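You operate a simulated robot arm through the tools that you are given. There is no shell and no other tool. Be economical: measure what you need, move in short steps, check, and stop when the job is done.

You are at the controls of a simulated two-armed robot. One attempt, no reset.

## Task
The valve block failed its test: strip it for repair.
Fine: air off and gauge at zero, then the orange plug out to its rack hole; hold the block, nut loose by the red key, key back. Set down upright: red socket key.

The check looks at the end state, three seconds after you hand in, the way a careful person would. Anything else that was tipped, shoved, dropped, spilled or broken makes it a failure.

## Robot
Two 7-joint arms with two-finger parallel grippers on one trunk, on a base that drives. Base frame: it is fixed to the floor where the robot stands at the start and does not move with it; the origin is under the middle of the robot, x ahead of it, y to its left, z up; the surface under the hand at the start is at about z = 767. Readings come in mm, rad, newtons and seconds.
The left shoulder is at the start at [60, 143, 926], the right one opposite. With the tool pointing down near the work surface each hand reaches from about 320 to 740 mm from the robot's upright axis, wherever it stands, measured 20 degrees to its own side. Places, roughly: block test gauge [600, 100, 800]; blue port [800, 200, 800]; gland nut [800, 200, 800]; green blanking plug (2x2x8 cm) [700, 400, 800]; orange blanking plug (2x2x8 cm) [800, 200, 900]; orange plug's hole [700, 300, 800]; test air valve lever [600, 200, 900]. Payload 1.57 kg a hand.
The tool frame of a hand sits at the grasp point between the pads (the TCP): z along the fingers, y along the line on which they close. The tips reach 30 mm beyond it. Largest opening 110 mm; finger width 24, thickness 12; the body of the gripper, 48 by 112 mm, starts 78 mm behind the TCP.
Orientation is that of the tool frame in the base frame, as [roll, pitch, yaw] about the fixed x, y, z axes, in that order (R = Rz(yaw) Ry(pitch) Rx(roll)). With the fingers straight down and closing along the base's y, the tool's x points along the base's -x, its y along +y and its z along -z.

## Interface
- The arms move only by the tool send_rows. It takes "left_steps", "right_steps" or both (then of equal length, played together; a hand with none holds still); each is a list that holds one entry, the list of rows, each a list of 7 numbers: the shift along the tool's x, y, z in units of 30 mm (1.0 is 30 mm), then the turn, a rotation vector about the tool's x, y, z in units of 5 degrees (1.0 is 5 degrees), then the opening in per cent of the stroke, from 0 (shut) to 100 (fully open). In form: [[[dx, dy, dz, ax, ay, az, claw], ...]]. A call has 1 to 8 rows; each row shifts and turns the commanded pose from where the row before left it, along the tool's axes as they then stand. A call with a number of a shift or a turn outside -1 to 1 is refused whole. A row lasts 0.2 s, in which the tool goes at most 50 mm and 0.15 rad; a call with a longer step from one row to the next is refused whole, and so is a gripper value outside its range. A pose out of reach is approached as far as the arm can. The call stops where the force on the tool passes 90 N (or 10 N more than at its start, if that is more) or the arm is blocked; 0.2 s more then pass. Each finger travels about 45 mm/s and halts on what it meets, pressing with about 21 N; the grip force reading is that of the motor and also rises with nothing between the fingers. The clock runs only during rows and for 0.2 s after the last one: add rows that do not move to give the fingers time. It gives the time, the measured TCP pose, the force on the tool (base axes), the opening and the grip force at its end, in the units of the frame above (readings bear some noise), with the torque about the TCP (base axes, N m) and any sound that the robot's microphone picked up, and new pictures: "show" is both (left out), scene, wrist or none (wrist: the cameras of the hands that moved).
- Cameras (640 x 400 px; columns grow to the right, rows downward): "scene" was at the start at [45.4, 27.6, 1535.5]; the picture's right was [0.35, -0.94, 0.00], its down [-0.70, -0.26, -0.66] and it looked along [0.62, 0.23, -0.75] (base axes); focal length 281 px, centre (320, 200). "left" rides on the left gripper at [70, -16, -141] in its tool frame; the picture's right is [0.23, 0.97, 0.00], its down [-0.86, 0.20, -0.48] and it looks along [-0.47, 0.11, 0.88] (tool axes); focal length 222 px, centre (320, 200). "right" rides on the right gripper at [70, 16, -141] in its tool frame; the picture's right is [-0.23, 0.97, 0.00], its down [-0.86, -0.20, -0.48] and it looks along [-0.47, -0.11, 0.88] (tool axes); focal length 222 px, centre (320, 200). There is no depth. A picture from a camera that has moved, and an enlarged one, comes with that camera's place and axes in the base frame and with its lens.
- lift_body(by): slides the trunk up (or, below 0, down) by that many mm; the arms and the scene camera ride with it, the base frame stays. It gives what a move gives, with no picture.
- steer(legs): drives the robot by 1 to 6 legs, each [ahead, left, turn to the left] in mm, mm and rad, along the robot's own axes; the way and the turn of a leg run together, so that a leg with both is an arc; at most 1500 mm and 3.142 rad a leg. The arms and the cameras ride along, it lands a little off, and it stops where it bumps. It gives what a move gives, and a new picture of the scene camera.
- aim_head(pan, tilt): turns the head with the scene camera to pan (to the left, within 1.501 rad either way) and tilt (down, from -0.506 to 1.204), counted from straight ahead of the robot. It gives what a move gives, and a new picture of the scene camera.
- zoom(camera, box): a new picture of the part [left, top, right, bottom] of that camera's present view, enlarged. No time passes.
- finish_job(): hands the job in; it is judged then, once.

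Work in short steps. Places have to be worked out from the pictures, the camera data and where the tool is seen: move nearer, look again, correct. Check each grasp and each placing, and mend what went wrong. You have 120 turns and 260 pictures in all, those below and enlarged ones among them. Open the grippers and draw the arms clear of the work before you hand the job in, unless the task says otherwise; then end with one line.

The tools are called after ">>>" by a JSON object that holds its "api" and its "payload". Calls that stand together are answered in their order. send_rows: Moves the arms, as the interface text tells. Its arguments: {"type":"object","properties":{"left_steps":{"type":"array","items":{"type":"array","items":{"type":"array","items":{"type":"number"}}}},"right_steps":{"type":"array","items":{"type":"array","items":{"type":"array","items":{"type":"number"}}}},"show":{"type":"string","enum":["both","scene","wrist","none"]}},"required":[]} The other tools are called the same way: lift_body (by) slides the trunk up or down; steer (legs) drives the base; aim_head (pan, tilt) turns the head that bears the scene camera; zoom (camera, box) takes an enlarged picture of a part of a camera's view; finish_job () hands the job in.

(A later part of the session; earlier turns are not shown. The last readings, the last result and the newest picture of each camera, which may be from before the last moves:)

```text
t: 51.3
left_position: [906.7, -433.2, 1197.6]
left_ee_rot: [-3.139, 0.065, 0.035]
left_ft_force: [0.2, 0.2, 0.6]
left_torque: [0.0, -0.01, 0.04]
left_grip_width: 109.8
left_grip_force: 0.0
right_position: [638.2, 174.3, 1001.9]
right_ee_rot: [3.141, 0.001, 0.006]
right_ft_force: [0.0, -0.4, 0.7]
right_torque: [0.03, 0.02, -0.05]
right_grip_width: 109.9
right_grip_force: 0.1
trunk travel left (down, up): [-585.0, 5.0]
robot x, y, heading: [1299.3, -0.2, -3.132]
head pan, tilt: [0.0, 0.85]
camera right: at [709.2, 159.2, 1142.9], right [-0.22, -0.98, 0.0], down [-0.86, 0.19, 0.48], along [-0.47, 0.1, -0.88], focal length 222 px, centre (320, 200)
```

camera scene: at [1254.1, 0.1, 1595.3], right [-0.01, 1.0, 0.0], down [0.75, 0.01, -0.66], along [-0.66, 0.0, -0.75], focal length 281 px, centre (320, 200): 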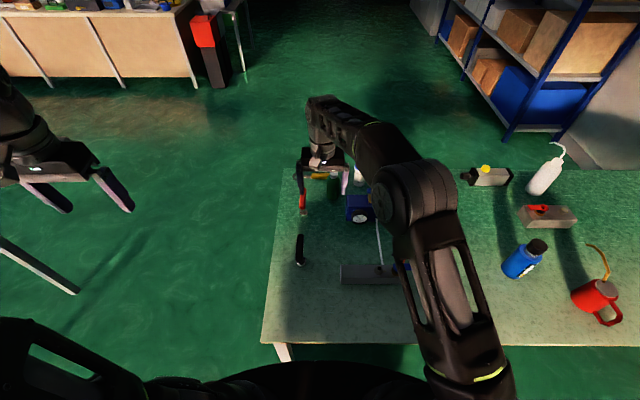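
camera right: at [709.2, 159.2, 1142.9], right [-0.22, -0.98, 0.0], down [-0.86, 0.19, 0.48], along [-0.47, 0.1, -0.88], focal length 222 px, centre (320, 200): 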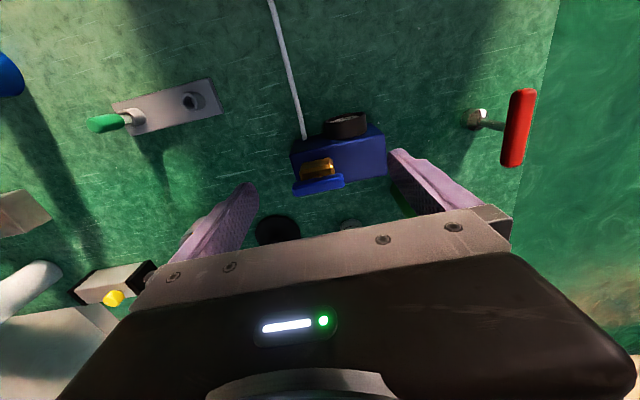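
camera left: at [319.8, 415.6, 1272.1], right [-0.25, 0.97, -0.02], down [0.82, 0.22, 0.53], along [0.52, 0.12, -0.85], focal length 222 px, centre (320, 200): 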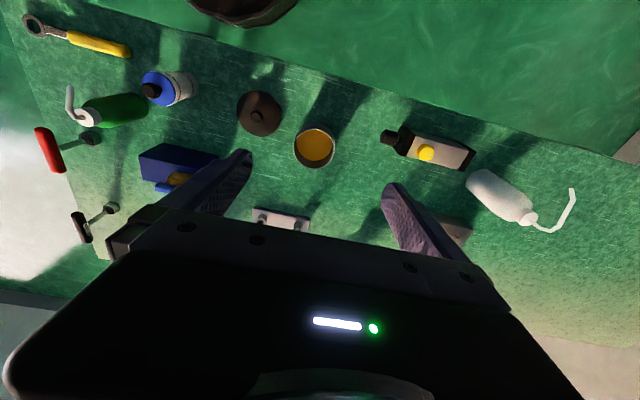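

Now reachable. Go over the lever at z≈935.

>>> {"api": "send_rows", "payload": {"right_steps": [[[-0.4, -0.36, 0.7, 0, 0, 0, 100], [-0.4, 0, 0.8, 0, 0, 0, 100], [-0.4, 0, 0.7, 0, 0, 0, 100], [0, 0, 0, 0, 0, 0, 100]]], "show": "both"}}

>>> {"api": "zoom", "payload": {"camera": "right", "box": [200, 100, 480, 270]}}

```text
t: 52.3
left_position: [906.7, -434.8, 1195.4]
left_ee_rot: [-3.14, 0.064, 0.033]
left_ft_force: [-0.9, 0.0, 0.3]
left_torque: [0.05, 0.05, 0.01]
left_grip_width: 110.2
left_grip_force: 0.1
right_position: [603.8, 185.6, 932.0]
right_ee_rot: [3.141, 0.001, 0.007]
right_ft_force: [0.1, 0.4, 0.2]
right_torque: [0.05, 0.0, -0.01]
right_grip_width: 110.1
right_grip_force: 0.0
trunk travel left (down, up): [-585.0, 5.0]
robot x, y, heading: [1299.8, 0.9, -3.132]
head pan, tilt: [0.0, 0.85]
camera scene: at [1254.7, 1.5, 1595.3], right [-0.01, 1.0, 0.0], down [0.75, 0.01, -0.66], along [-0.66, -0.01, -0.75], focal length 281 px, centre (320, 200)
camera right: at [674.1, 170.5, 1074.2], right [-0.22, -0.98, 0.0], down [-0.86, 0.19, 0.48], along [-0.47, 0.11, -0.88], focal length 222 px, centre (320, 200)
```

scene: 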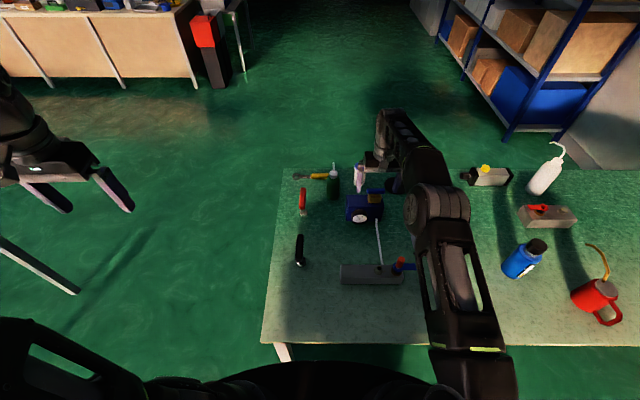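
right: 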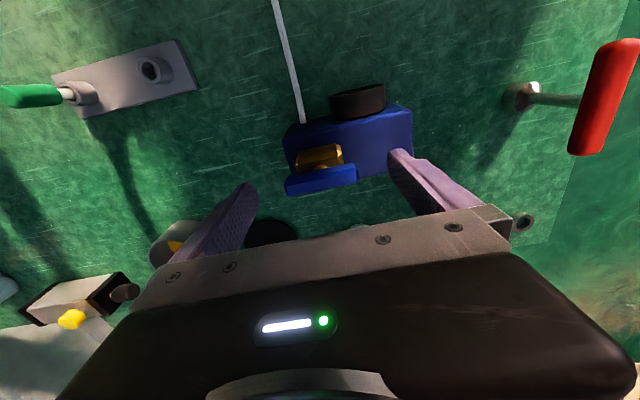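

```text
2.29 times, centred on (340, 185) of right
camera zoom: at [674.1, 170.5, 1074.2], right [-0.22, -0.98, 0.0], down [-0.86, 0.19, 0.48], along [-0.47, 0.11, -0.88], focal length 508 px, centre (274, 234)
```

zoom: 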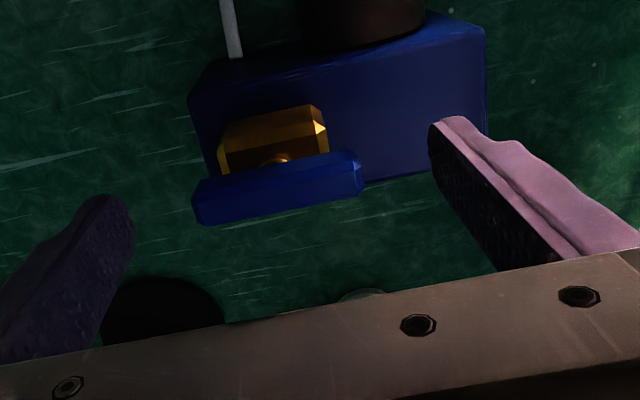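

Aligned over the lever (600,186). Lower to z≈902 and close on the lever's ends.

>>> {"api": "send_rows", "payload": {"right_steps": [[[-0.1, 0, 0.5, 0, 0, 0, 100], [0, 0, 0.5, 0, 0, 0, 100], [0, 0, 0, 0, 0, 0, 45], [0, 0, 0, 0, 0, 0, 45], [0, 0, 0, 0, 0, 0, 45], [0, 0, 0, 0, 0, 0, 45]]], "show": "both"}}

>>> {"api": "zoom", "payload": {"camera": "right", "box": [200, 100, 480, 270]}}

```text
t: 53.7
left_position: [906.1, -432.9, 1196.3]
left_ee_rot: [-3.14, 0.063, 0.034]
left_ft_force: [-0.1, -1.2, 0.3]
left_torque: [-0.02, 0.02, 0.01]
left_grip_width: 109.9
left_grip_force: 0.1
right_position: [597.7, 186.0, 903.1]
right_ee_rot: [3.141, -0.001, 0.007]
right_ft_force: [-0.4, 1.7, -0.9]
right_torque: [0.11, 0.27, -0.01]
right_grip_width: 62.1
right_grip_force: 23.3
trunk travel left (down, up): [-585.0, 5.0]
robot x, y, heading: [1299.5, 1.1, -3.137]
head pan, tilt: [0.0, 0.85]
camera scene: at [1253.9, 1.9, 1595.3], right [-0.01, 1.0, 0.0], down [0.75, 0.01, -0.66], along [-0.66, -0.01, -0.75], focal length 281 px, centre (320, 200)
camera right: at [669.3, 170.0, 1044.7], right [-0.22, -0.98, 0.0], down [-0.86, 0.19, 0.48], along [-0.47, 0.11, -0.88], focal length 222 px, centre (320, 200)
```

scene: 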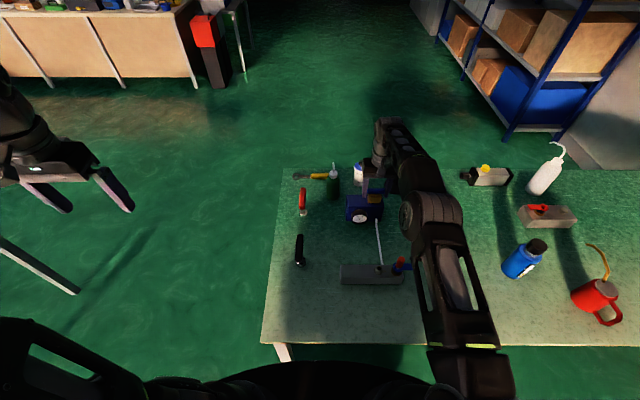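
right: 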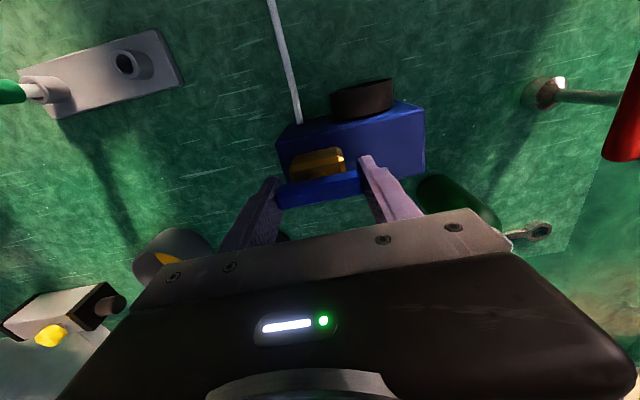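

```text
2.29 times, centred on (340, 185) of right
camera zoom: at [669.3, 170.0, 1044.7], right [-0.22, -0.98, 0.0], down [-0.86, 0.19, 0.48], along [-0.47, 0.11, -0.88], focal length 508 px, centre (274, 234)
```

zoom: 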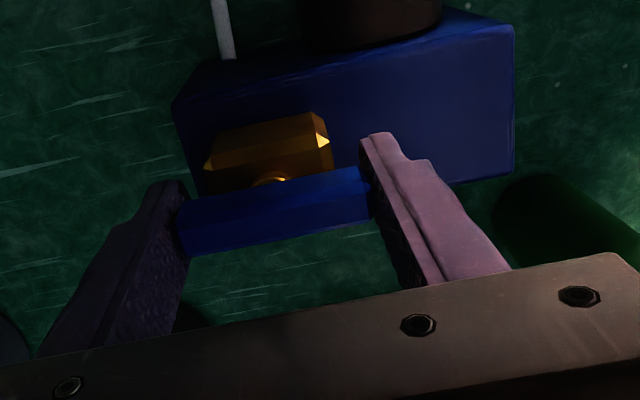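

Gripped the lever (62 mm). Try 10° clockwise (seen from above) and read the torque.

>>> {"api": "send_rows", "payload": {"right_steps": [[[0, 0, 0, 0, 0, 1, 45], [0, 0, 0, 0, 0, 1, 45]]], "show": "none"}}

```text
t: 54.3
left_position: [906.3, -433.5, 1197.3]
left_ee_rot: [-3.141, 0.064, 0.033]
left_ft_force: [-0.1, -0.2, 1.1]
left_torque: [0.0, 0.03, 0.0]
left_grip_width: 109.9
left_grip_force: 0.2
right_position: [598.5, 185.9, 902.2]
right_ee_rot: [3.141, 0.001, -0.168]
right_ft_force: [0.8, 2.0, 5.2]
right_torque: [0.03, -1.14, -0.01]
right_grip_width: 61.9
right_grip_force: 45.1
trunk travel left (down, up): [-585.0, 5.0]
robot x, y, heading: [1301.1, 1.8, -3.132]
head pan, tilt: [0.0, 0.85]
```

>>> {"api": "zoom", "payload": {"camera": "right", "box": [200, 100, 480, 270]}}

>>> {"api": "zoom", "payload": {"camera": "scene", "box": [320, 160, 420, 240]}}

```text
2.29 times, centred on (340, 185) of right
camera zoom: at [665.4, 158.3, 1044.7], right [-0.39, -0.92, 0.0], down [-0.81, 0.34, 0.48], along [-0.44, 0.19, -0.88], focal length 508 px, centre (274, 234)
```

zoom: 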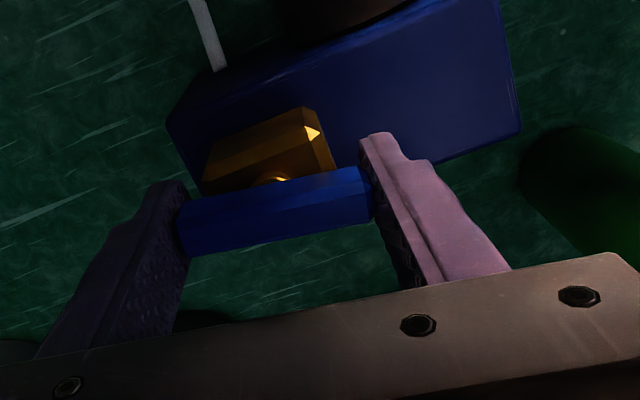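

```text
5.00 times, centred on (370, 200) of scene
camera zoom: at [1254.6, 1.7, 1595.5], right [-0.01, 1.0, 0.0], down [0.75, 0.01, -0.66], along [-0.66, -0.01, -0.75], focal length 1404 px, centre (70, 200)
```

zoom: 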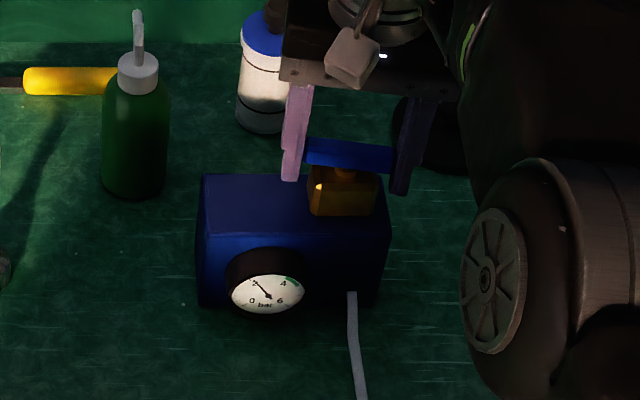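

The lever turns freely with the hand. Continue clockwise.

>>> {"api": "send_rows", "payload": {"right_steps": [[[0, 0, 0, 0, 0, 1, 45], [0, 0, 0, 0, 0, 1, 45], [0, 0, 0, 0, 0, 1, 45], [0, 0, 0, 0, 0, 1, 45], [0, 0, 0, 0, 0, 1, 45], [0, 0, 0, 0, 0, 1, 45]]], "show": "scene"}}

>>> {"api": "zoom", "payload": {"camera": "scene", "box": [320, 160, 420, 240]}}

```text
t: 55.7
left_position: [907.7, -433.6, 1196.7]
left_ee_rot: [3.141, 0.066, 0.032]
left_ft_force: [0.3, 0.5, 0.3]
left_torque: [0.0, 0.01, -0.03]
left_grip_width: 110.1
left_grip_force: 0.0
right_position: [598.8, 186.6, 902.0]
right_ee_rot: [-3.141, 0.002, -0.693]
right_ft_force: [0.2, 10.3, 11.4]
right_torque: [-0.09, -1.04, 0.01]
right_grip_width: 62.0
right_grip_force: 44.8
trunk travel left (down, up): [-585.0, 5.0]
robot x, y, heading: [1299.1, 0.4, -3.136]
head pan, tilt: [0.0, 0.85]
camera scene: at [1255.4, 2.7, 1595.4], right [-0.01, 1.0, 0.0], down [0.75, 0.01, -0.66], along [-0.66, -0.01, -0.75], focal length 281 px, centre (320, 200)
```

scene: 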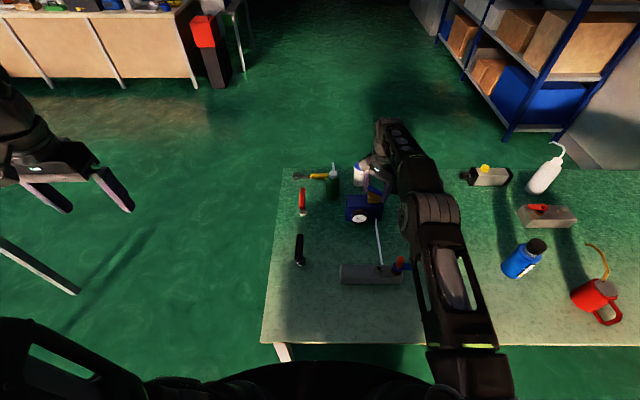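

```text
5.00 times, centred on (370, 200) of scene
camera zoom: at [1255.4, 2.7, 1595.4], right [-0.01, 1.0, 0.0], down [0.75, 0.01, -0.66], along [-0.66, -0.01, -0.75], focal length 1404 px, centre (70, 200)
```

zoom: 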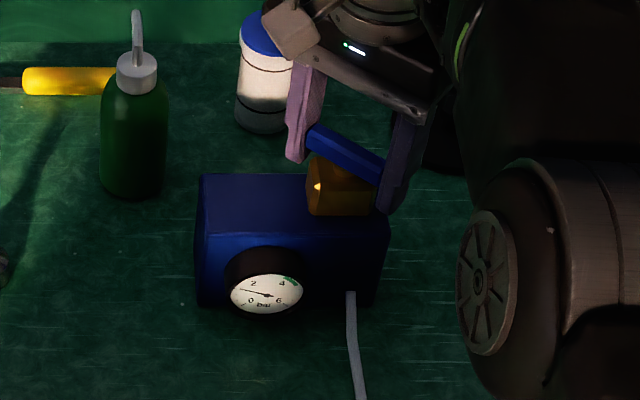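

The needle is dropping — right direction. Continue the quarter turn.

>>> {"api": "send_rows", "payload": {"right_steps": [[[0, 0, 0, 0, 0, 1, 45], [0, 0, 0, 0, 0, 1, 45], [0, 0, 0, 0, 0, 1, 45], [0, 0, 0, 0, 0, 1, 45], [0, 0, 0, 0, 0, 1, 45], [0, 0, 0, 0, 0, 1, 45], [0, 0, 0, 0, 0, 1, 45]]], "show": "none"}}

>>> {"api": "zoom", "payload": {"camera": "scene", "box": [320, 160, 420, 240]}}

```text
t: 57.3
left_position: [908.3, -433.5, 1197.2]
left_ee_rot: [-3.141, 0.068, 0.031]
left_ft_force: [-0.6, 0.1, -0.3]
left_torque: [0.0, -0.01, -0.04]
left_grip_width: 110.2
left_grip_force: 0.1
right_position: [599.8, 186.6, 903.5]
right_ee_rot: [3.138, 0.001, -1.303]
right_ft_force: [6.7, 15.2, 13.8]
right_torque: [0.62, -1.07, 0.04]
right_grip_width: 61.7
right_grip_force: 45.4
trunk travel left (down, up): [-585.0, 5.0]
robot x, y, heading: [1300.7, 0.3, -3.133]
head pan, tilt: [0.0, 0.85]
```

```text
5.00 times, centred on (370, 200) of scene
camera zoom: at [1256.3, 3.3, 1595.4], right [-0.01, 1.0, 0.0], down [0.75, 0.0, -0.66], along [-0.66, -0.01, -0.75], focal length 1404 px, centre (70, 200)
```

zoom: 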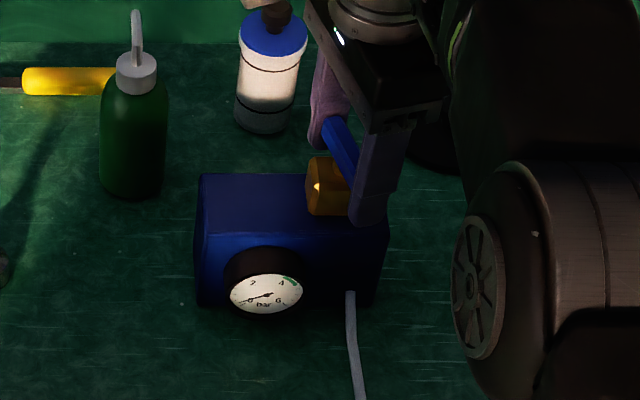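

Gauge is nearly at zero at 75°. Finish to ~90°.

>>> {"api": "send_rows", "payload": {"right_steps": [[[0, 0, 0, 0, 0, 1, 45], [0, 0, 0, 0, 0, 1, 45], [0, 0, 0, 0, 0, 1, 45], [0, 0, 0, 0, 0, 0, 45], [0, 0, 0, 0, 0, 0, 45]]], "show": "none"}}

>>> {"api": "zoom", "payload": {"camera": "scene", "box": [330, 190, 390, 235]}}

```text
t: 58.5
left_position: [909.0, -432.3, 1198.1]
left_ee_rot: [-3.14, 0.066, 0.031]
left_ft_force: [1.3, -0.4, 1.1]
left_torque: [0.0, 0.02, 0.02]
left_grip_width: 110.2
left_grip_force: 0.1
right_position: [599.0, 187.0, 903.0]
right_ee_rot: [3.141, -0.002, -1.565]
right_ft_force: [14.6, 17.0, 9.0]
right_torque: [0.34, -0.19, 0.01]
right_grip_width: 61.9
right_grip_force: 44.8
trunk travel left (down, up): [-585.0, 5.0]
robot x, y, heading: [1305.9, 0.6, -3.132]
head pan, tilt: [0.0, 0.85]
```

```text
8.89 times, centred on (360, 212) of scene
camera zoom: at [1257.2, 3.8, 1595.4], right [-0.01, 1.0, 0.0], down [0.75, 0.0, -0.66], along [-0.66, -0.01, -0.75], focal length 2496 px, centre (-36, 89)
```

zoom: 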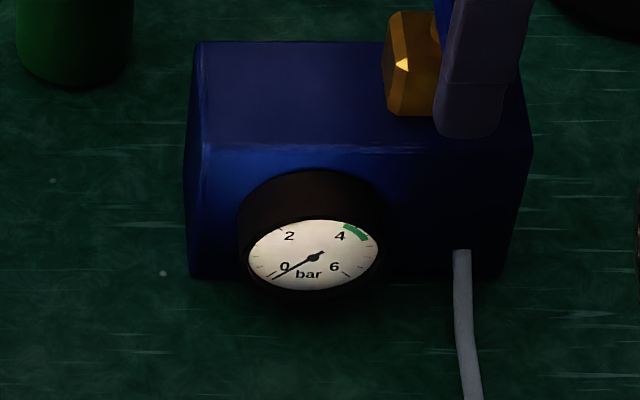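

Gauge at zero, lever turned 90°. Release and rise.

>>> {"api": "send_rows", "payload": {"right_steps": [[[0, 0, 0, 0, 0, 0, 90], [0, 0, 0, 0, 0, 0, 90], [0, 0, 0, 0, 0, 0, 90], [0, 0, -1, 0, 0, 0, 90], [0, 0, -1, 0, 0, 0, 90], [0.5, -0.5, -0.8, 0, 0, 0, 90], [0, 0, 0, 0, 0, 0, 90]]], "show": "wrist"}}

>>> {"api": "zoom", "payload": {"camera": "scene", "box": [330, 170, 410, 235]}}

```text
t: 60.1
left_position: [905.5, -434.6, 1197.2]
left_ee_rot: [-3.141, 0.064, 0.032]
left_ft_force: [-0.2, 0.1, -0.6]
left_torque: [-0.01, 0.0, -0.01]
left_grip_width: 109.8
left_grip_force: 0.0
right_position: [615.8, 170.2, 974.6]
right_ee_rot: [3.141, -0.001, -1.564]
right_ft_force: [-0.1, -0.4, 0.3]
right_torque: [0.01, 0.0, 0.02]
right_grip_width: 99.0
right_grip_force: 0.1
right hand out of reach, approached as far as the arm can: row 5
trunk travel left (down, up): [-585.0, 5.0]
robot x, y, heading: [1299.7, 1.0, -3.134]
head pan, tilt: [0.0, 0.85]
camera right: at [601.0, 100.8, 1116.6], right [-0.98, 0.22, 0.0], down [0.19, 0.86, 0.48], along [0.11, 0.47, -0.88], focal length 222 px, centre (320, 200)
```

right: 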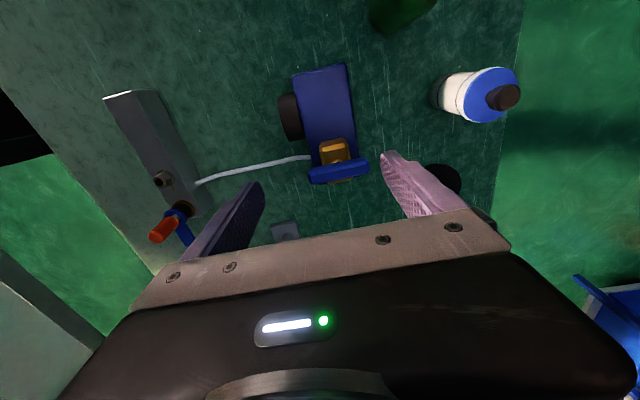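

```text
6.15 times, centred on (370, 202) of scene
camera zoom: at [1253.2, 2.2, 1595.2], right [-0.01, 1.0, 0.0], down [0.75, 0.01, -0.66], along [-0.66, -0.01, -0.75], focal length 1728 px, centre (12, 185)
```

zoom: 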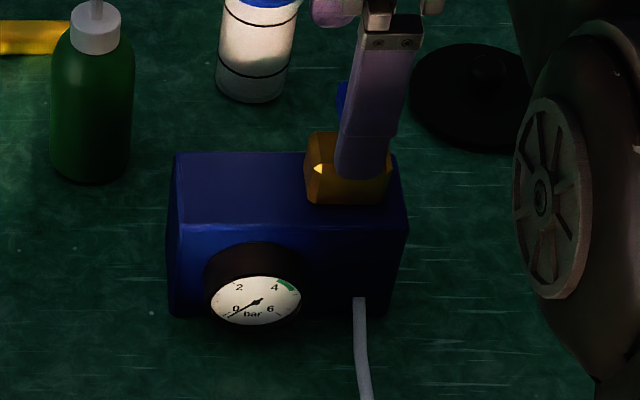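

Air off confirmed. Now bring the right hand near the port for a closer look at the orange plug and blue collar.

>>> {"api": "send_rows", "payload": {"right_steps": [[[0, -1, -0.5, 0, 0, 0, 90], [0, -1, -0.5, 0, 0, 0, 90], [0, -1, 0, 0, 0, 0, 90], [0, -1, 0, 0, 0, 0, 90], [0, -1, 0, 0, 0, 0, 90], [0, -1, 0, 0, 0, 0, 90], [0, -1, 0, 0, 0, 0, 90], [0, -0.5, 0, 0, 0, 0, 90]]], "show": "both"}}

>>> {"api": "zoom", "payload": {"camera": "right", "box": [200, 40, 440, 200]}}

```text
t: 61.9
left_position: [906.9, -433.9, 1196.5]
left_ee_rot: [-3.139, 0.064, 0.033]
left_ft_force: [0.7, 0.4, -0.4]
left_torque: [-0.02, -0.01, -0.02]
left_grip_width: 109.9
left_grip_force: 0.1
right_position: [841.0, 171.3, 1005.2]
right_ee_rot: [3.14, 0.001, -1.564]
right_ft_force: [-0.3, 0.4, 0.3]
right_torque: [0.01, -0.05, -0.03]
right_grip_width: 99.0
right_grip_force: 0.1
trunk travel left (down, up): [-585.0, 5.0]
robot x, y, heading: [1301.8, -1.0, -3.137]
head pan, tilt: [0.0, 0.85]
camera scene: at [1254.4, 1.8, 1595.3], right [-0.01, 1.0, 0.0], down [0.75, 0.01, -0.66], along [-0.66, -0.01, -0.75], focal length 281 px, centre (320, 200)
camera right: at [826.5, 102.0, 1147.3], right [-0.98, 0.22, 0.0], down [0.19, 0.86, 0.48], along [0.1, 0.47, -0.88], focal length 222 px, centre (320, 200)
```

scene: 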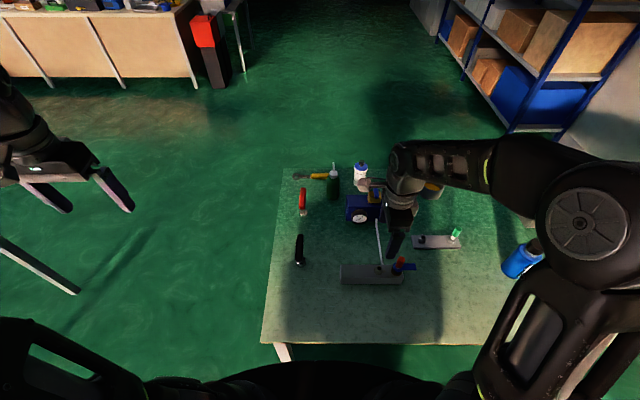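
right: 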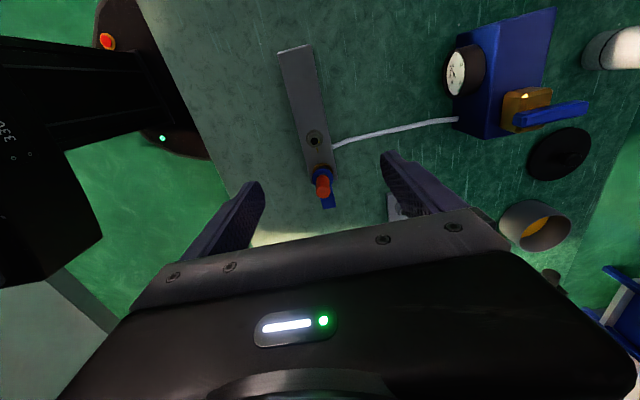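

```text
2.50 times, centred on (320, 120) of right
camera zoom: at [826.5, 102.0, 1147.3], right [-0.98, 0.22, 0.0], down [0.19, 0.86, 0.48], along [0.1, 0.47, -0.88], focal length 555 px, centre (320, 400)
```

zoom: 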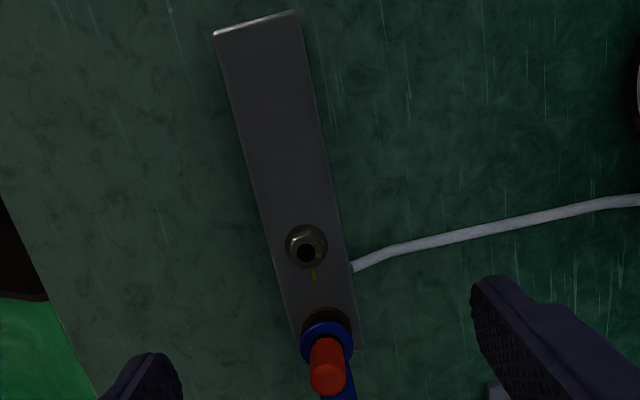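

>>> {"api": "zoom", "payload": {"camera": "scene", "box": [380, 245, 430, 285]}}

>>> {"api": "zoom", "payload": {"camera": "scene", "box": [405, 220, 475, 260]}}

```text
10.00 times, centred on (405, 265) of scene
camera zoom: at [1254.4, 1.8, 1595.3], right [-0.01, 1.0, 0.0], down [0.75, 0.01, -0.66], along [-0.66, -0.01, -0.75], focal length 2808 px, centre (-530, -450)
```

zoom: 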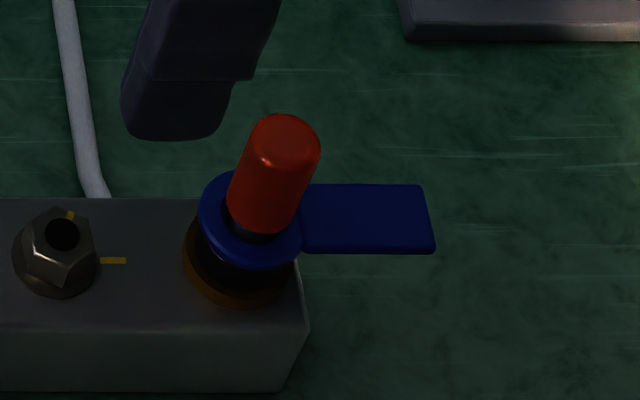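

```text
9.14 times, centred on (440, 240) of scene
camera zoom: at [1254.4, 1.8, 1595.3], right [-0.01, 1.0, 0.0], down [0.75, 0.01, -0.66], along [-0.66, -0.01, -0.75], focal length 2568 px, centre (-777, -166)
```

zoom: 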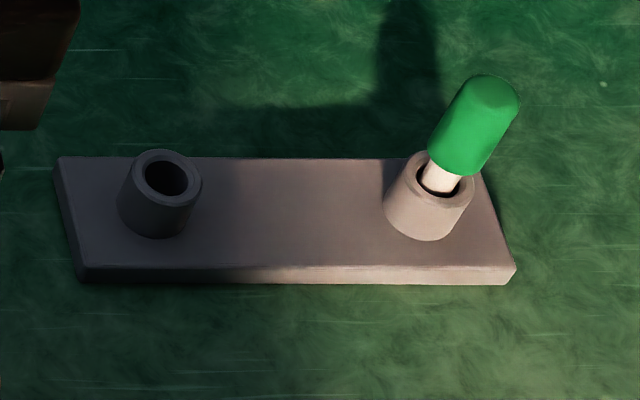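

The plug is about (851,227), top z≈888, with the blue ring's top at about 843. Position above it and look.

>>> {"api": "send_rows", "payload": {"right_steps": [[[-0.9, -0.33, 0, 0, 0, 0, 90], [-0.95, 0, 0, 0, 0, 0, 90], [0, 0, 0.9, 0, 0, 0, 60], [0, 0, 0.9, 0, 0, 0, 60], [0, 0, 0.4, 0, 0, 0, 60], [0, 0, 0, 0, 0, 0, 60]]], "show": "both"}}

>>> {"api": "zoom", "payload": {"camera": "right", "box": [220, 80, 420, 240]}}

>>> {"api": "zoom", "payload": {"camera": "scene", "box": [360, 225, 430, 285]}}

```text
t: 63.3
left_position: [906.8, -433.9, 1197.3]
left_ee_rot: [-3.139, 0.066, 0.033]
left_ft_force: [0.1, 0.0, 0.1]
left_torque: [0.0, -0.02, 0.0]
left_grip_width: 109.9
left_grip_force: 0.0
right_position: [848.1, 228.5, 939.1]
right_ee_rot: [-3.14, 0.0, -1.564]
right_ft_force: [1.2, 0.8, -1.4]
right_torque: [0.01, -0.02, 0.02]
right_grip_width: 66.3
right_grip_force: 0.0
trunk travel left (down, up): [-585.0, 5.0]
robot x, y, heading: [1298.9, 3.4, -3.136]
head pan, tilt: [0.0, 0.85]
camera scene: at [1254.2, 1.7, 1595.3], right [-0.01, 1.0, 0.0], down [0.75, 0.01, -0.66], along [-0.66, -0.01, -0.75], focal length 281 px, centre (320, 200)
camera right: at [834.9, 159.2, 1081.1], right [-0.98, 0.22, 0.0], down [0.19, 0.86, 0.48], along [0.1, 0.47, -0.88], focal length 222 px, centre (320, 200)
```

scene: 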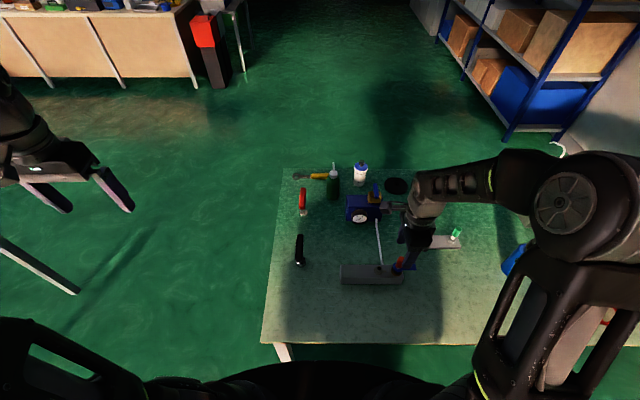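
right: 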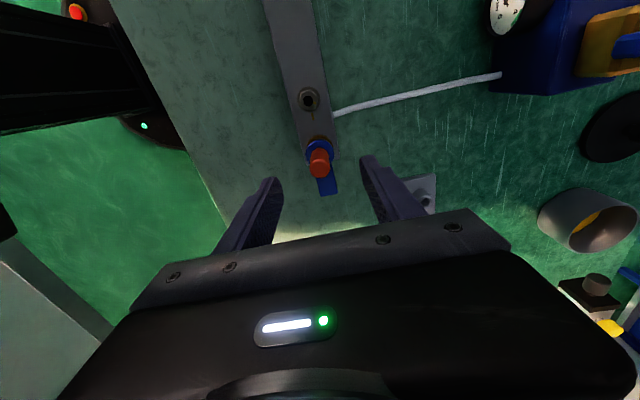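

```text
2.50 times, centred on (320, 160) of right
camera zoom: at [834.9, 159.2, 1081.1], right [-0.98, 0.22, 0.0], down [0.19, 0.86, 0.48], along [0.1, 0.47, -0.88], focal length 555 px, centre (320, 300)
```

zoom: 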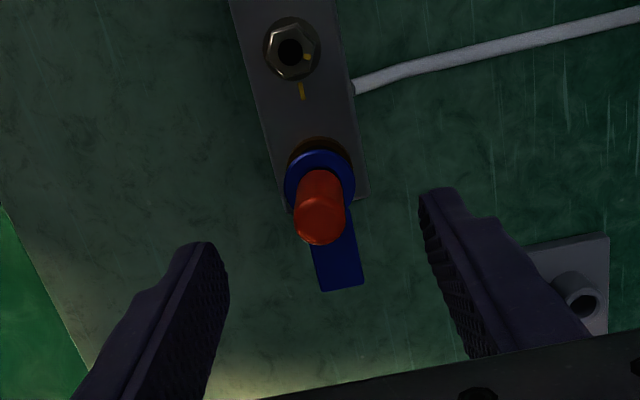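

```text
6.67 times, centred on (395, 255) of scene
camera zoom: at [1254.2, 1.7, 1595.3], right [-0.01, 1.0, 0.0], down [0.75, 0.01, -0.66], along [-0.66, -0.01, -0.75], focal length 1872 px, centre (-180, -167)
```

zoom: 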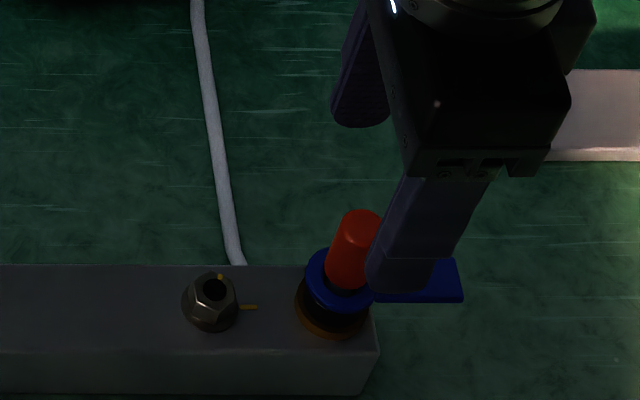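

Plug axis at about (850.5,227); the hand is at (848,228.5). Lower to z≈880 and close.

>>> {"api": "send_rows", "payload": {"right_steps": [[[0.04, -0.08, 0.7, 0, 0, 0, 60], [0, 0, 0.7, 0, 0, 0, 60], [0, 0, 0.55, 0, 0, 0, 60], [0, 0, 0, 0, 0, 0, 10], [0, 0, 0, 0, 0, 0, 10], [0, 0, 0, 0, 0, 0, 10], [0, 0, 0, 0, 0, 0, 10], [0, 0, 0, 0, 0, 0, 10]]], "show": "wrist"}}

>>> {"api": "zoom", "payload": {"camera": "right", "box": [220, 80, 420, 240]}}

>>> {"api": "zoom", "payload": {"camera": "scene", "box": [360, 225, 430, 285]}}

```text
t: 65.1
left_position: [905.9, -434.0, 1196.2]
left_ee_rot: [-3.14, 0.065, 0.033]
left_ft_force: [0.8, 0.0, -0.4]
left_torque: [0.02, -0.02, 0.04]
left_grip_width: 110.2
left_grip_force: 0.1
right_position: [848.9, 226.9, 880.3]
right_ee_rot: [-3.141, 0.001, -1.562]
right_ft_force: [0.0, -0.7, -1.9]
right_torque: [-0.04, 0.04, -0.02]
right_grip_width: 18.0
right_grip_force: 21.0
trunk travel left (down, up): [-585.0, 5.0]
robot x, y, heading: [1301.3, 2.7, -3.13]
head pan, tilt: [0.0, 0.85]
camera right: at [835.5, 156.8, 1021.9], right [-0.98, 0.22, 0.0], down [0.19, 0.86, 0.48], along [0.1, 0.47, -0.88], focal length 222 px, centre (320, 200)
```

right: 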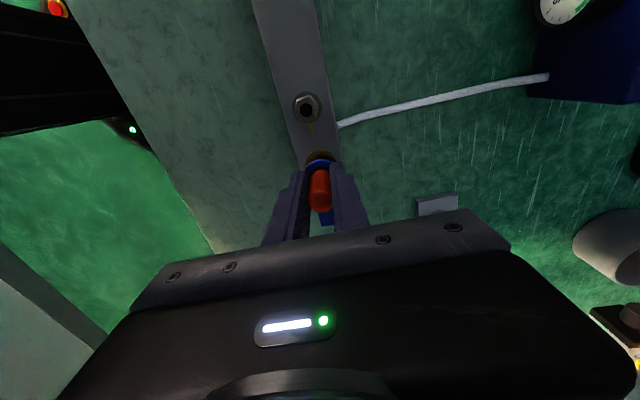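

```text
2.50 times, centred on (320, 160) of right
camera zoom: at [835.5, 156.8, 1021.9], right [-0.98, 0.22, 0.0], down [0.19, 0.86, 0.48], along [0.1, 0.47, -0.88], focal length 555 px, centre (320, 300)
```

zoom: 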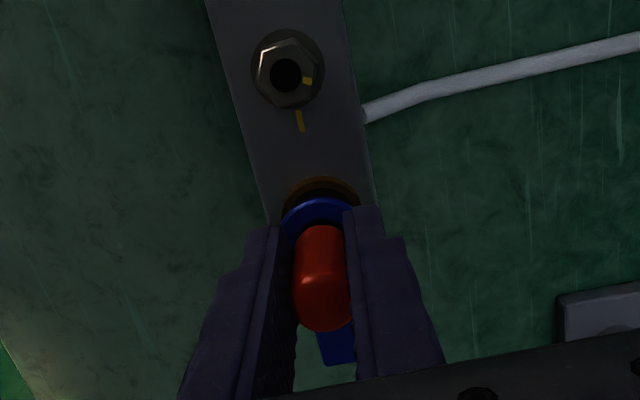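

```text
6.67 times, centred on (395, 255) of scene
camera zoom: at [1254.0, 1.7, 1595.3], right [-0.01, 1.0, 0.0], down [0.75, 0.01, -0.66], along [-0.66, -0.01, -0.75], focal length 1872 px, centre (-180, -167)
```

zoom: 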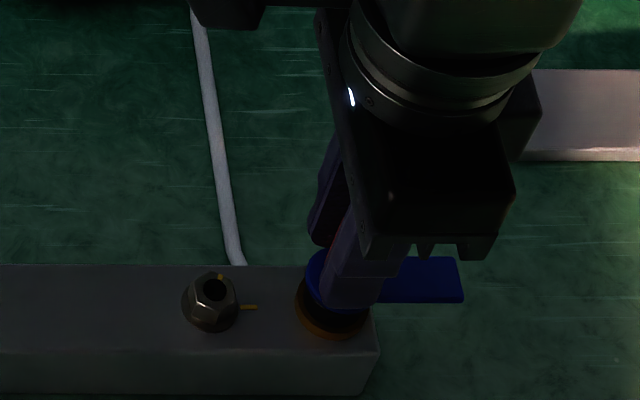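

Plug gripped (18 mm). Pull gently 6 mm and read the force.

>>> {"api": "send_rows", "payload": {"right_steps": [[[0, 0, -0.1, 0, 0, 0, 5], [0, 0, -0.1, 0, 0, 0, 5]]], "show": "none"}}

>>> {"api": "zoom", "payload": {"camera": "scene", "box": [360, 235, 430, 295]}}

```text
t: 65.7
left_position: [907.2, -432.9, 1197.4]
left_ee_rot: [-3.141, 0.065, 0.033]
left_ft_force: [-0.2, 1.2, 0.1]
left_torque: [0.03, -0.01, -0.01]
left_grip_width: 110.0
left_grip_force: 0.1
right_position: [851.2, 225.6, 884.7]
right_ee_rot: [3.14, -0.002, -1.562]
right_ft_force: [0.0, -1.4, -2.0]
right_torque: [-0.11, -0.01, 0.0]
right_grip_width: 18.1
right_grip_force: 20.2
trunk travel left (down, up): [-585.0, 5.0]
robot x, y, heading: [1303.3, 3.2, -3.13]
head pan, tilt: [0.0, 0.85]
```

```text
6.67 times, centred on (395, 265) of scene
camera zoom: at [1253.8, 1.6, 1595.3], right [-0.01, 1.0, 0.0], down [0.75, 0.01, -0.66], along [-0.66, -0.01, -0.75], focal length 1872 px, centre (-180, -233)
```

zoom: 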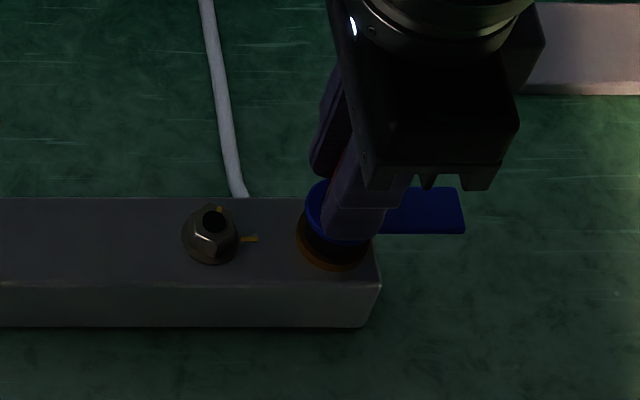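

Hardly any resistance; continue lifting in small steps.

>>> {"api": "send_rows", "payload": {"right_steps": [[[0, 0, -0.2, 0, 0, 0, 5], [0, 0, -0.2, 0, 0, 0, 5], [0, 0, -0.2, 0, 0, 0, 5]]], "show": "wrist"}}

>>> {"api": "zoom", "payload": {"camera": "scene", "box": [360, 235, 430, 295]}}

>>> {"api": "zoom", "payload": {"camera": "right", "box": [220, 80, 420, 240]}}

```text
t: 66.5
left_position: [907.0, -434.1, 1196.7]
left_ee_rot: [-3.14, 0.063, 0.034]
left_ft_force: [-0.6, 0.9, -0.1]
left_torque: [0.0, 0.0, -0.02]
left_grip_width: 109.9
left_grip_force: 0.0
right_position: [853.8, 225.9, 903.6]
right_ee_rot: [-3.141, -0.001, -1.563]
right_ft_force: [0.6, 0.1, -5.0]
right_torque: [0.32, 0.0, 0.04]
right_grip_width: 17.8
right_grip_force: 21.1
trunk travel left (down, up): [-585.0, 5.0]
robot x, y, heading: [1299.1, 5.3, -3.138]
head pan, tilt: [0.0, 0.85]
camera right: at [838.9, 157.1, 1045.6], right [-0.98, 0.22, 0.0], down [0.19, 0.86, 0.48], along [0.1, 0.47, -0.88], focal length 222 px, centre (320, 200)
```

right: 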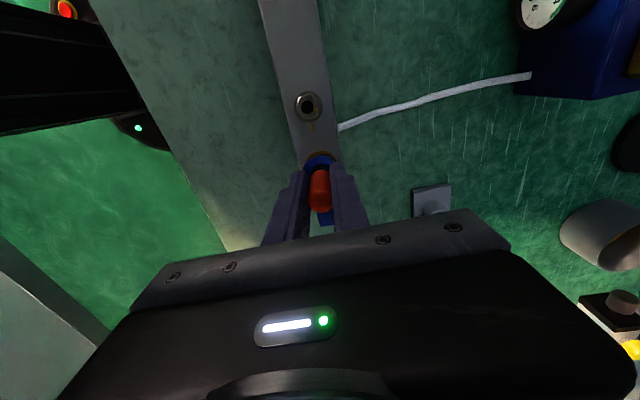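

```text
6.67 times, centred on (395, 265) of scene
camera zoom: at [1253.9, 1.8, 1595.3], right [-0.01, 1.0, 0.0], down [0.75, 0.01, -0.66], along [-0.66, -0.01, -0.75], focal length 1872 px, centre (-180, -233)
```

zoom: 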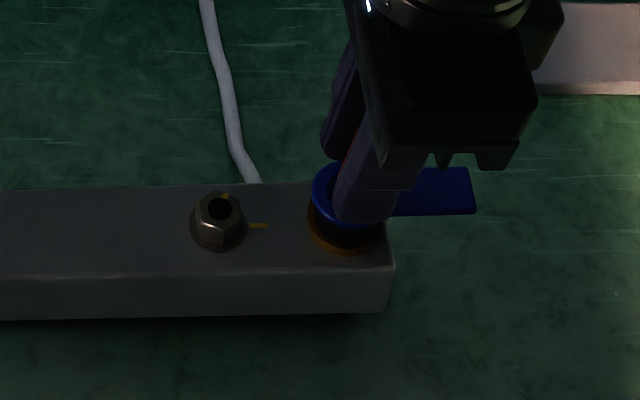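

```text
2.50 times, centred on (320, 160) of right
camera zoom: at [838.9, 157.1, 1045.6], right [-0.98, 0.22, 0.0], down [0.19, 0.86, 0.48], along [0.1, 0.47, -0.88], focal length 555 px, centre (320, 300)
```

zoom: 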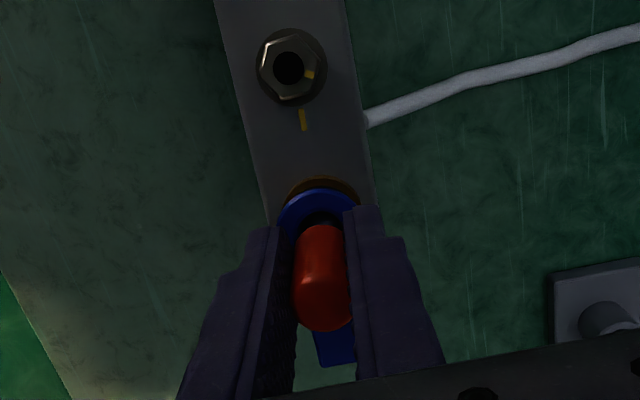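

The block is lifting with the plug — it is locked by the blue collar. Lower it straight back down.

>>> {"api": "send_rows", "payload": {"right_steps": [[[0, 0, 0.2, 0, 0, 0, 5], [0, 0, 0.2, 0, 0, 0, 5], [0, 0, 0.2, 0, 0, 0, 5], [0, 0, 0.12, 0, 0, 0, 5], [0, 0, 0, 0, 0, 0, 5]]], "show": "scene"}}

>>> {"api": "zoom", "payload": {"camera": "scene", "box": [330, 235, 430, 295]}}

```text
t: 67.7
left_position: [906.7, -433.1, 1196.5]
left_ee_rot: [-3.139, 0.064, 0.032]
left_ft_force: [0.2, -0.9, -0.7]
left_torque: [0.04, -0.02, 0.01]
left_grip_width: 110.0
left_grip_force: 0.0
right_position: [853.5, 226.4, 882.9]
right_ee_rot: [-3.141, 0.0, -1.563]
right_ft_force: [0.4, 2.9, -3.1]
right_torque: [0.13, -0.02, -0.04]
right_grip_width: 18.1
right_grip_force: 21.2
trunk travel left (down, up): [-585.0, 5.0]
robot x, y, heading: [1302.5, -1.1, -3.135]
head pan, tilt: [0.0, 0.85]
camera scene: at [1253.9, 2.1, 1595.3], right [-0.01, 1.0, 0.0], down [0.75, 0.01, -0.66], along [-0.66, -0.01, -0.75], focal length 281 px, centre (320, 200)
```

scene: 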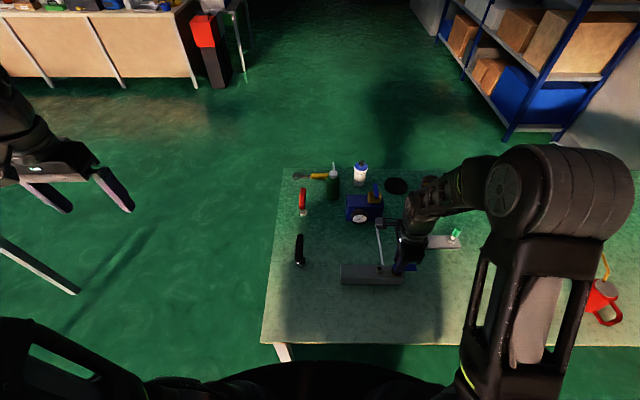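

```text
6.40 times, centred on (380, 265) of scene
camera zoom: at [1253.9, 2.1, 1595.3], right [-0.01, 1.0, 0.0], down [0.75, 0.01, -0.66], along [-0.66, -0.01, -0.75], focal length 1797 px, centre (-64, -216)
```

zoom: 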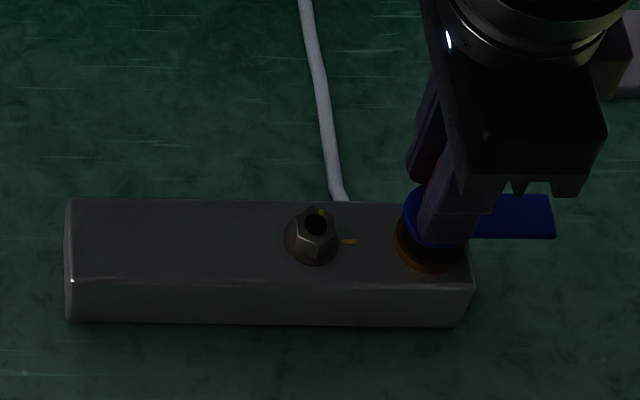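

The block is back down. Release, rise, and shift the base 90 mm to its right so both hands can work: left to hold the block while the right pulls.

>>> {"api": "send_rows", "payload": {"right_steps": [[[0, 0, 0.05, 0, 0, 0, 5], [0, 0, 0, 0, 0, 0, 60], [0, 0, 0, 0, 0, 0, 60], [0, 0, 0, 0, 0, 0, 60], [0, 0, -1, 0, 0, 0, 60], [0, 0, -1, 0, 0, 0, 60], [0, 0, -1, 0, 0, 0, 60]]], "show": "none"}}

>>> {"api": "steer", "payload": {"legs": [[0, -90, 0]]}}

>>> {"api": "zoom", "payload": {"camera": "scene", "box": [280, 235, 400, 305]}}

```text
t: 69.3
left_position: [907.6, -434.1, 1197.3]
left_ee_rot: [-3.14, 0.064, 0.035]
left_ft_force: [0.2, 0.4, -0.3]
left_torque: [-0.02, 0.02, 0.01]
left_grip_width: 110.0
left_grip_force: 0.0
right_position: [853.5, 225.4, 971.4]
right_ee_rot: [3.139, -0.001, -1.562]
right_ft_force: [0.0, 0.3, -0.5]
right_torque: [0.02, -0.03, -0.01]
right_grip_width: 66.0
right_grip_force: 0.1
trunk travel left (down, up): [-585.0, 5.0]
robot x, y, heading: [1301.7, 0.6, -3.131]
head pan, tilt: [0.0, 0.85]
```

```text
t: 70.4
left_position: [904.9, -342.0, 1198.0]
left_ee_rot: [3.141, 0.064, 0.032]
left_ft_force: [-0.1, 0.6, 0.8]
left_torque: [-0.01, 0.0, -0.03]
left_grip_width: 110.1
left_grip_force: 0.0
right_position: [853.5, 319.6, 971.1]
right_ee_rot: [3.141, -0.002, -1.563]
right_ft_force: [-0.6, -0.3, -0.3]
right_torque: [0.01, 0.02, -0.01]
right_grip_width: 66.0
right_grip_force: 0.1
trunk travel left (down, up): [-585.0, 5.0]
robot x, y, heading: [1300.3, 91.5, -3.139]
head pan, tilt: [0.0, 0.85]
camera scene: at [1253.4, 94.8, 1595.3], right [-0.01, 1.0, 0.0], down [0.75, 0.0, -0.66], along [-0.66, -0.01, -0.75], focal length 281 px, centre (320, 200)
```

scene: 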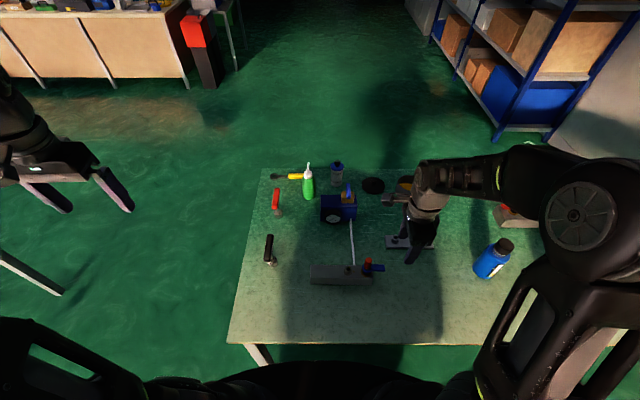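

```text
5.33 times, centred on (340, 270) of scene
camera zoom: at [1253.4, 94.8, 1595.3], right [-0.01, 1.0, 0.0], down [0.75, 0.0, -0.66], along [-0.66, -0.01, -0.75], focal length 1498 px, centre (213, -173)
```

zoom: 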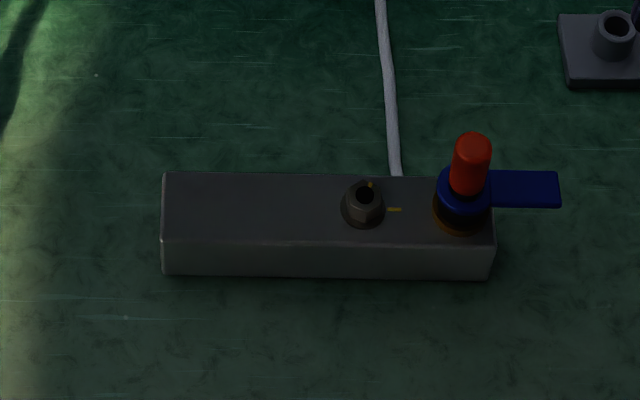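

Block sits flat. Bring the left hand inward, lowering, before rotating it to close along x.

>>> {"api": "send_rows", "payload": {"left_steps": [[[0, -1, 0.7, 0, 0, 0, 90], [0, -1, 0.7, 0, 0, 0, 90], [0, -1, 0.7, 0, 0, 0, 90], [0, -1, 0.7, 0, 0, 0, 90], [0, -1, 0.7, 0, 0, 0, 90], [0, -1, 0.7, 0, 0, 0, 90], [0, -1, 0.5, 0, 0, 0, 90], [0, -1, 0.5, 0, 0, 0, 90]]], "show": "none"}}

>>> {"api": "send_rows", "payload": {"left_steps": [[[0, 0, 0, 0, 0, 1, 90], [0, 0, 0, 0, 0, 1, 90], [0, 0, 0, 0, 0, 1, 90], [0, 0, 0, 0, 0, 1, 90], [0, 0, 0, 0, 0, 1, 90], [0, 0, 0, 0, 0, 1, 90], [0, 0, 0, 0, 0, 1, 90], [0, 0, 0, 0, 0, 1, 90]]], "show": "none"}}

>>> {"api": "send_rows", "payload": {"left_steps": [[[0, 0, 0, 0, 0, 1, 90], [0, 0, 0, 0, 0, 1, 90], [0, 0, 0, 0, 0, 1, 90], [0, 0, 0, 0, 0, 1, 90], [0, 0, 0, 0, 0, 1, 90], [0, 0, 0, 0, 0, 1, 90], [0, 0, 0, 0, 0, 1, 90], [0, 0, 0, 0, 0, 1, 90]]], "show": "both"}}

```text
t: 72.2
left_position: [886.0, -101.8, 1039.2]
left_ee_rot: [-3.14, 0.065, 0.03]
left_ft_force: [-1.1, -0.2, -0.8]
left_torque: [-0.01, 0.0, 0.03]
left_grip_width: 98.9
left_grip_force: 0.1
right_position: [852.7, 319.1, 969.5]
right_ee_rot: [3.141, 0.0, -1.565]
right_ft_force: [0.3, 0.8, 0.2]
right_torque: [-0.04, 0.01, 0.01]
right_grip_width: 66.2
right_grip_force: 0.1
trunk travel left (down, up): [-585.0, 5.0]
robot x, y, heading: [1299.8, 93.1, -3.137]
head pan, tilt: [0.0, 0.85]
```

```text
t: 74.0
left_position: [888.8, -101.0, 1041.6]
left_ee_rot: [3.101, 0.051, -0.671]
left_ft_force: [0.5, 0.0, -0.2]
left_torque: [0.0, 0.01, 0.02]
left_grip_width: 99.4
left_grip_force: 0.0
right_position: [851.7, 318.4, 972.0]
right_ee_rot: [3.141, -0.001, -1.564]
right_ft_force: [0.4, -0.4, -0.3]
right_torque: [0.01, -0.01, 0.0]
right_grip_width: 66.0
right_grip_force: 0.0
trunk travel left (down, up): [-585.0, 5.0]
robot x, y, heading: [1300.1, 93.9, -3.136]
head pan, tilt: [0.0, 0.85]
```

```text
t: 75.8
left_position: [886.7, -102.1, 1041.3]
left_ee_rot: [3.077, 0.012, -1.366]
left_ft_force: [0.2, 0.3, -0.6]
left_torque: [-0.02, 0.01, -0.01]
left_grip_width: 98.9
left_grip_force: 0.0
right_position: [853.5, 318.4, 971.0]
right_ee_rot: [-3.141, 0.0, -1.563]
right_ft_force: [-0.2, -0.8, 0.5]
right_torque: [0.02, 0.02, 0.01]
right_grip_width: 66.1
right_grip_force: 0.0
trunk travel left (down, up): [-585.0, 5.0]
robot x, y, heading: [1301.3, 96.6, -3.132]
head pan, tilt: [0.0, 0.85]
camera scene: at [1253.4, 93.1, 1595.3], right [-0.01, 1.0, 0.0], down [0.75, 0.01, -0.66], along [-0.66, 0.0, -0.75], focal length 281 px, centre (320, 200)
camera left: at [926.7, -167.4, 1179.9], right [-0.91, -0.42, 0.06], down [-0.34, 0.8, 0.5], along [-0.26, 0.43, -0.86], focal length 222 px, centre (320, 200)
```

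scene: 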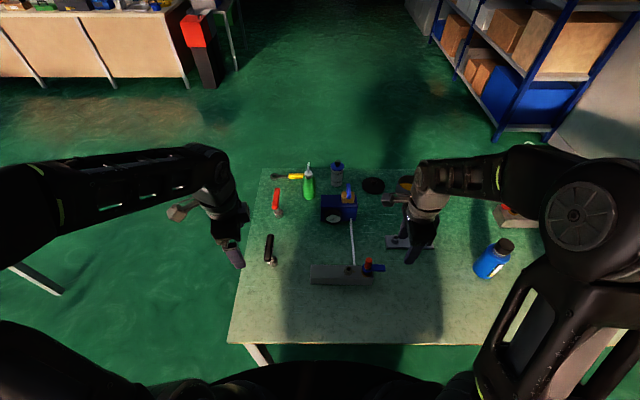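
left: 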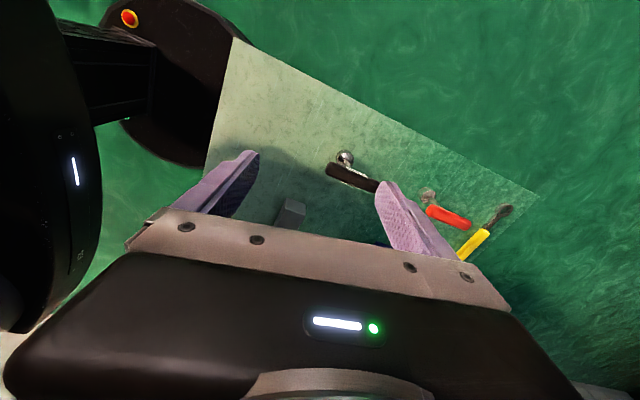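

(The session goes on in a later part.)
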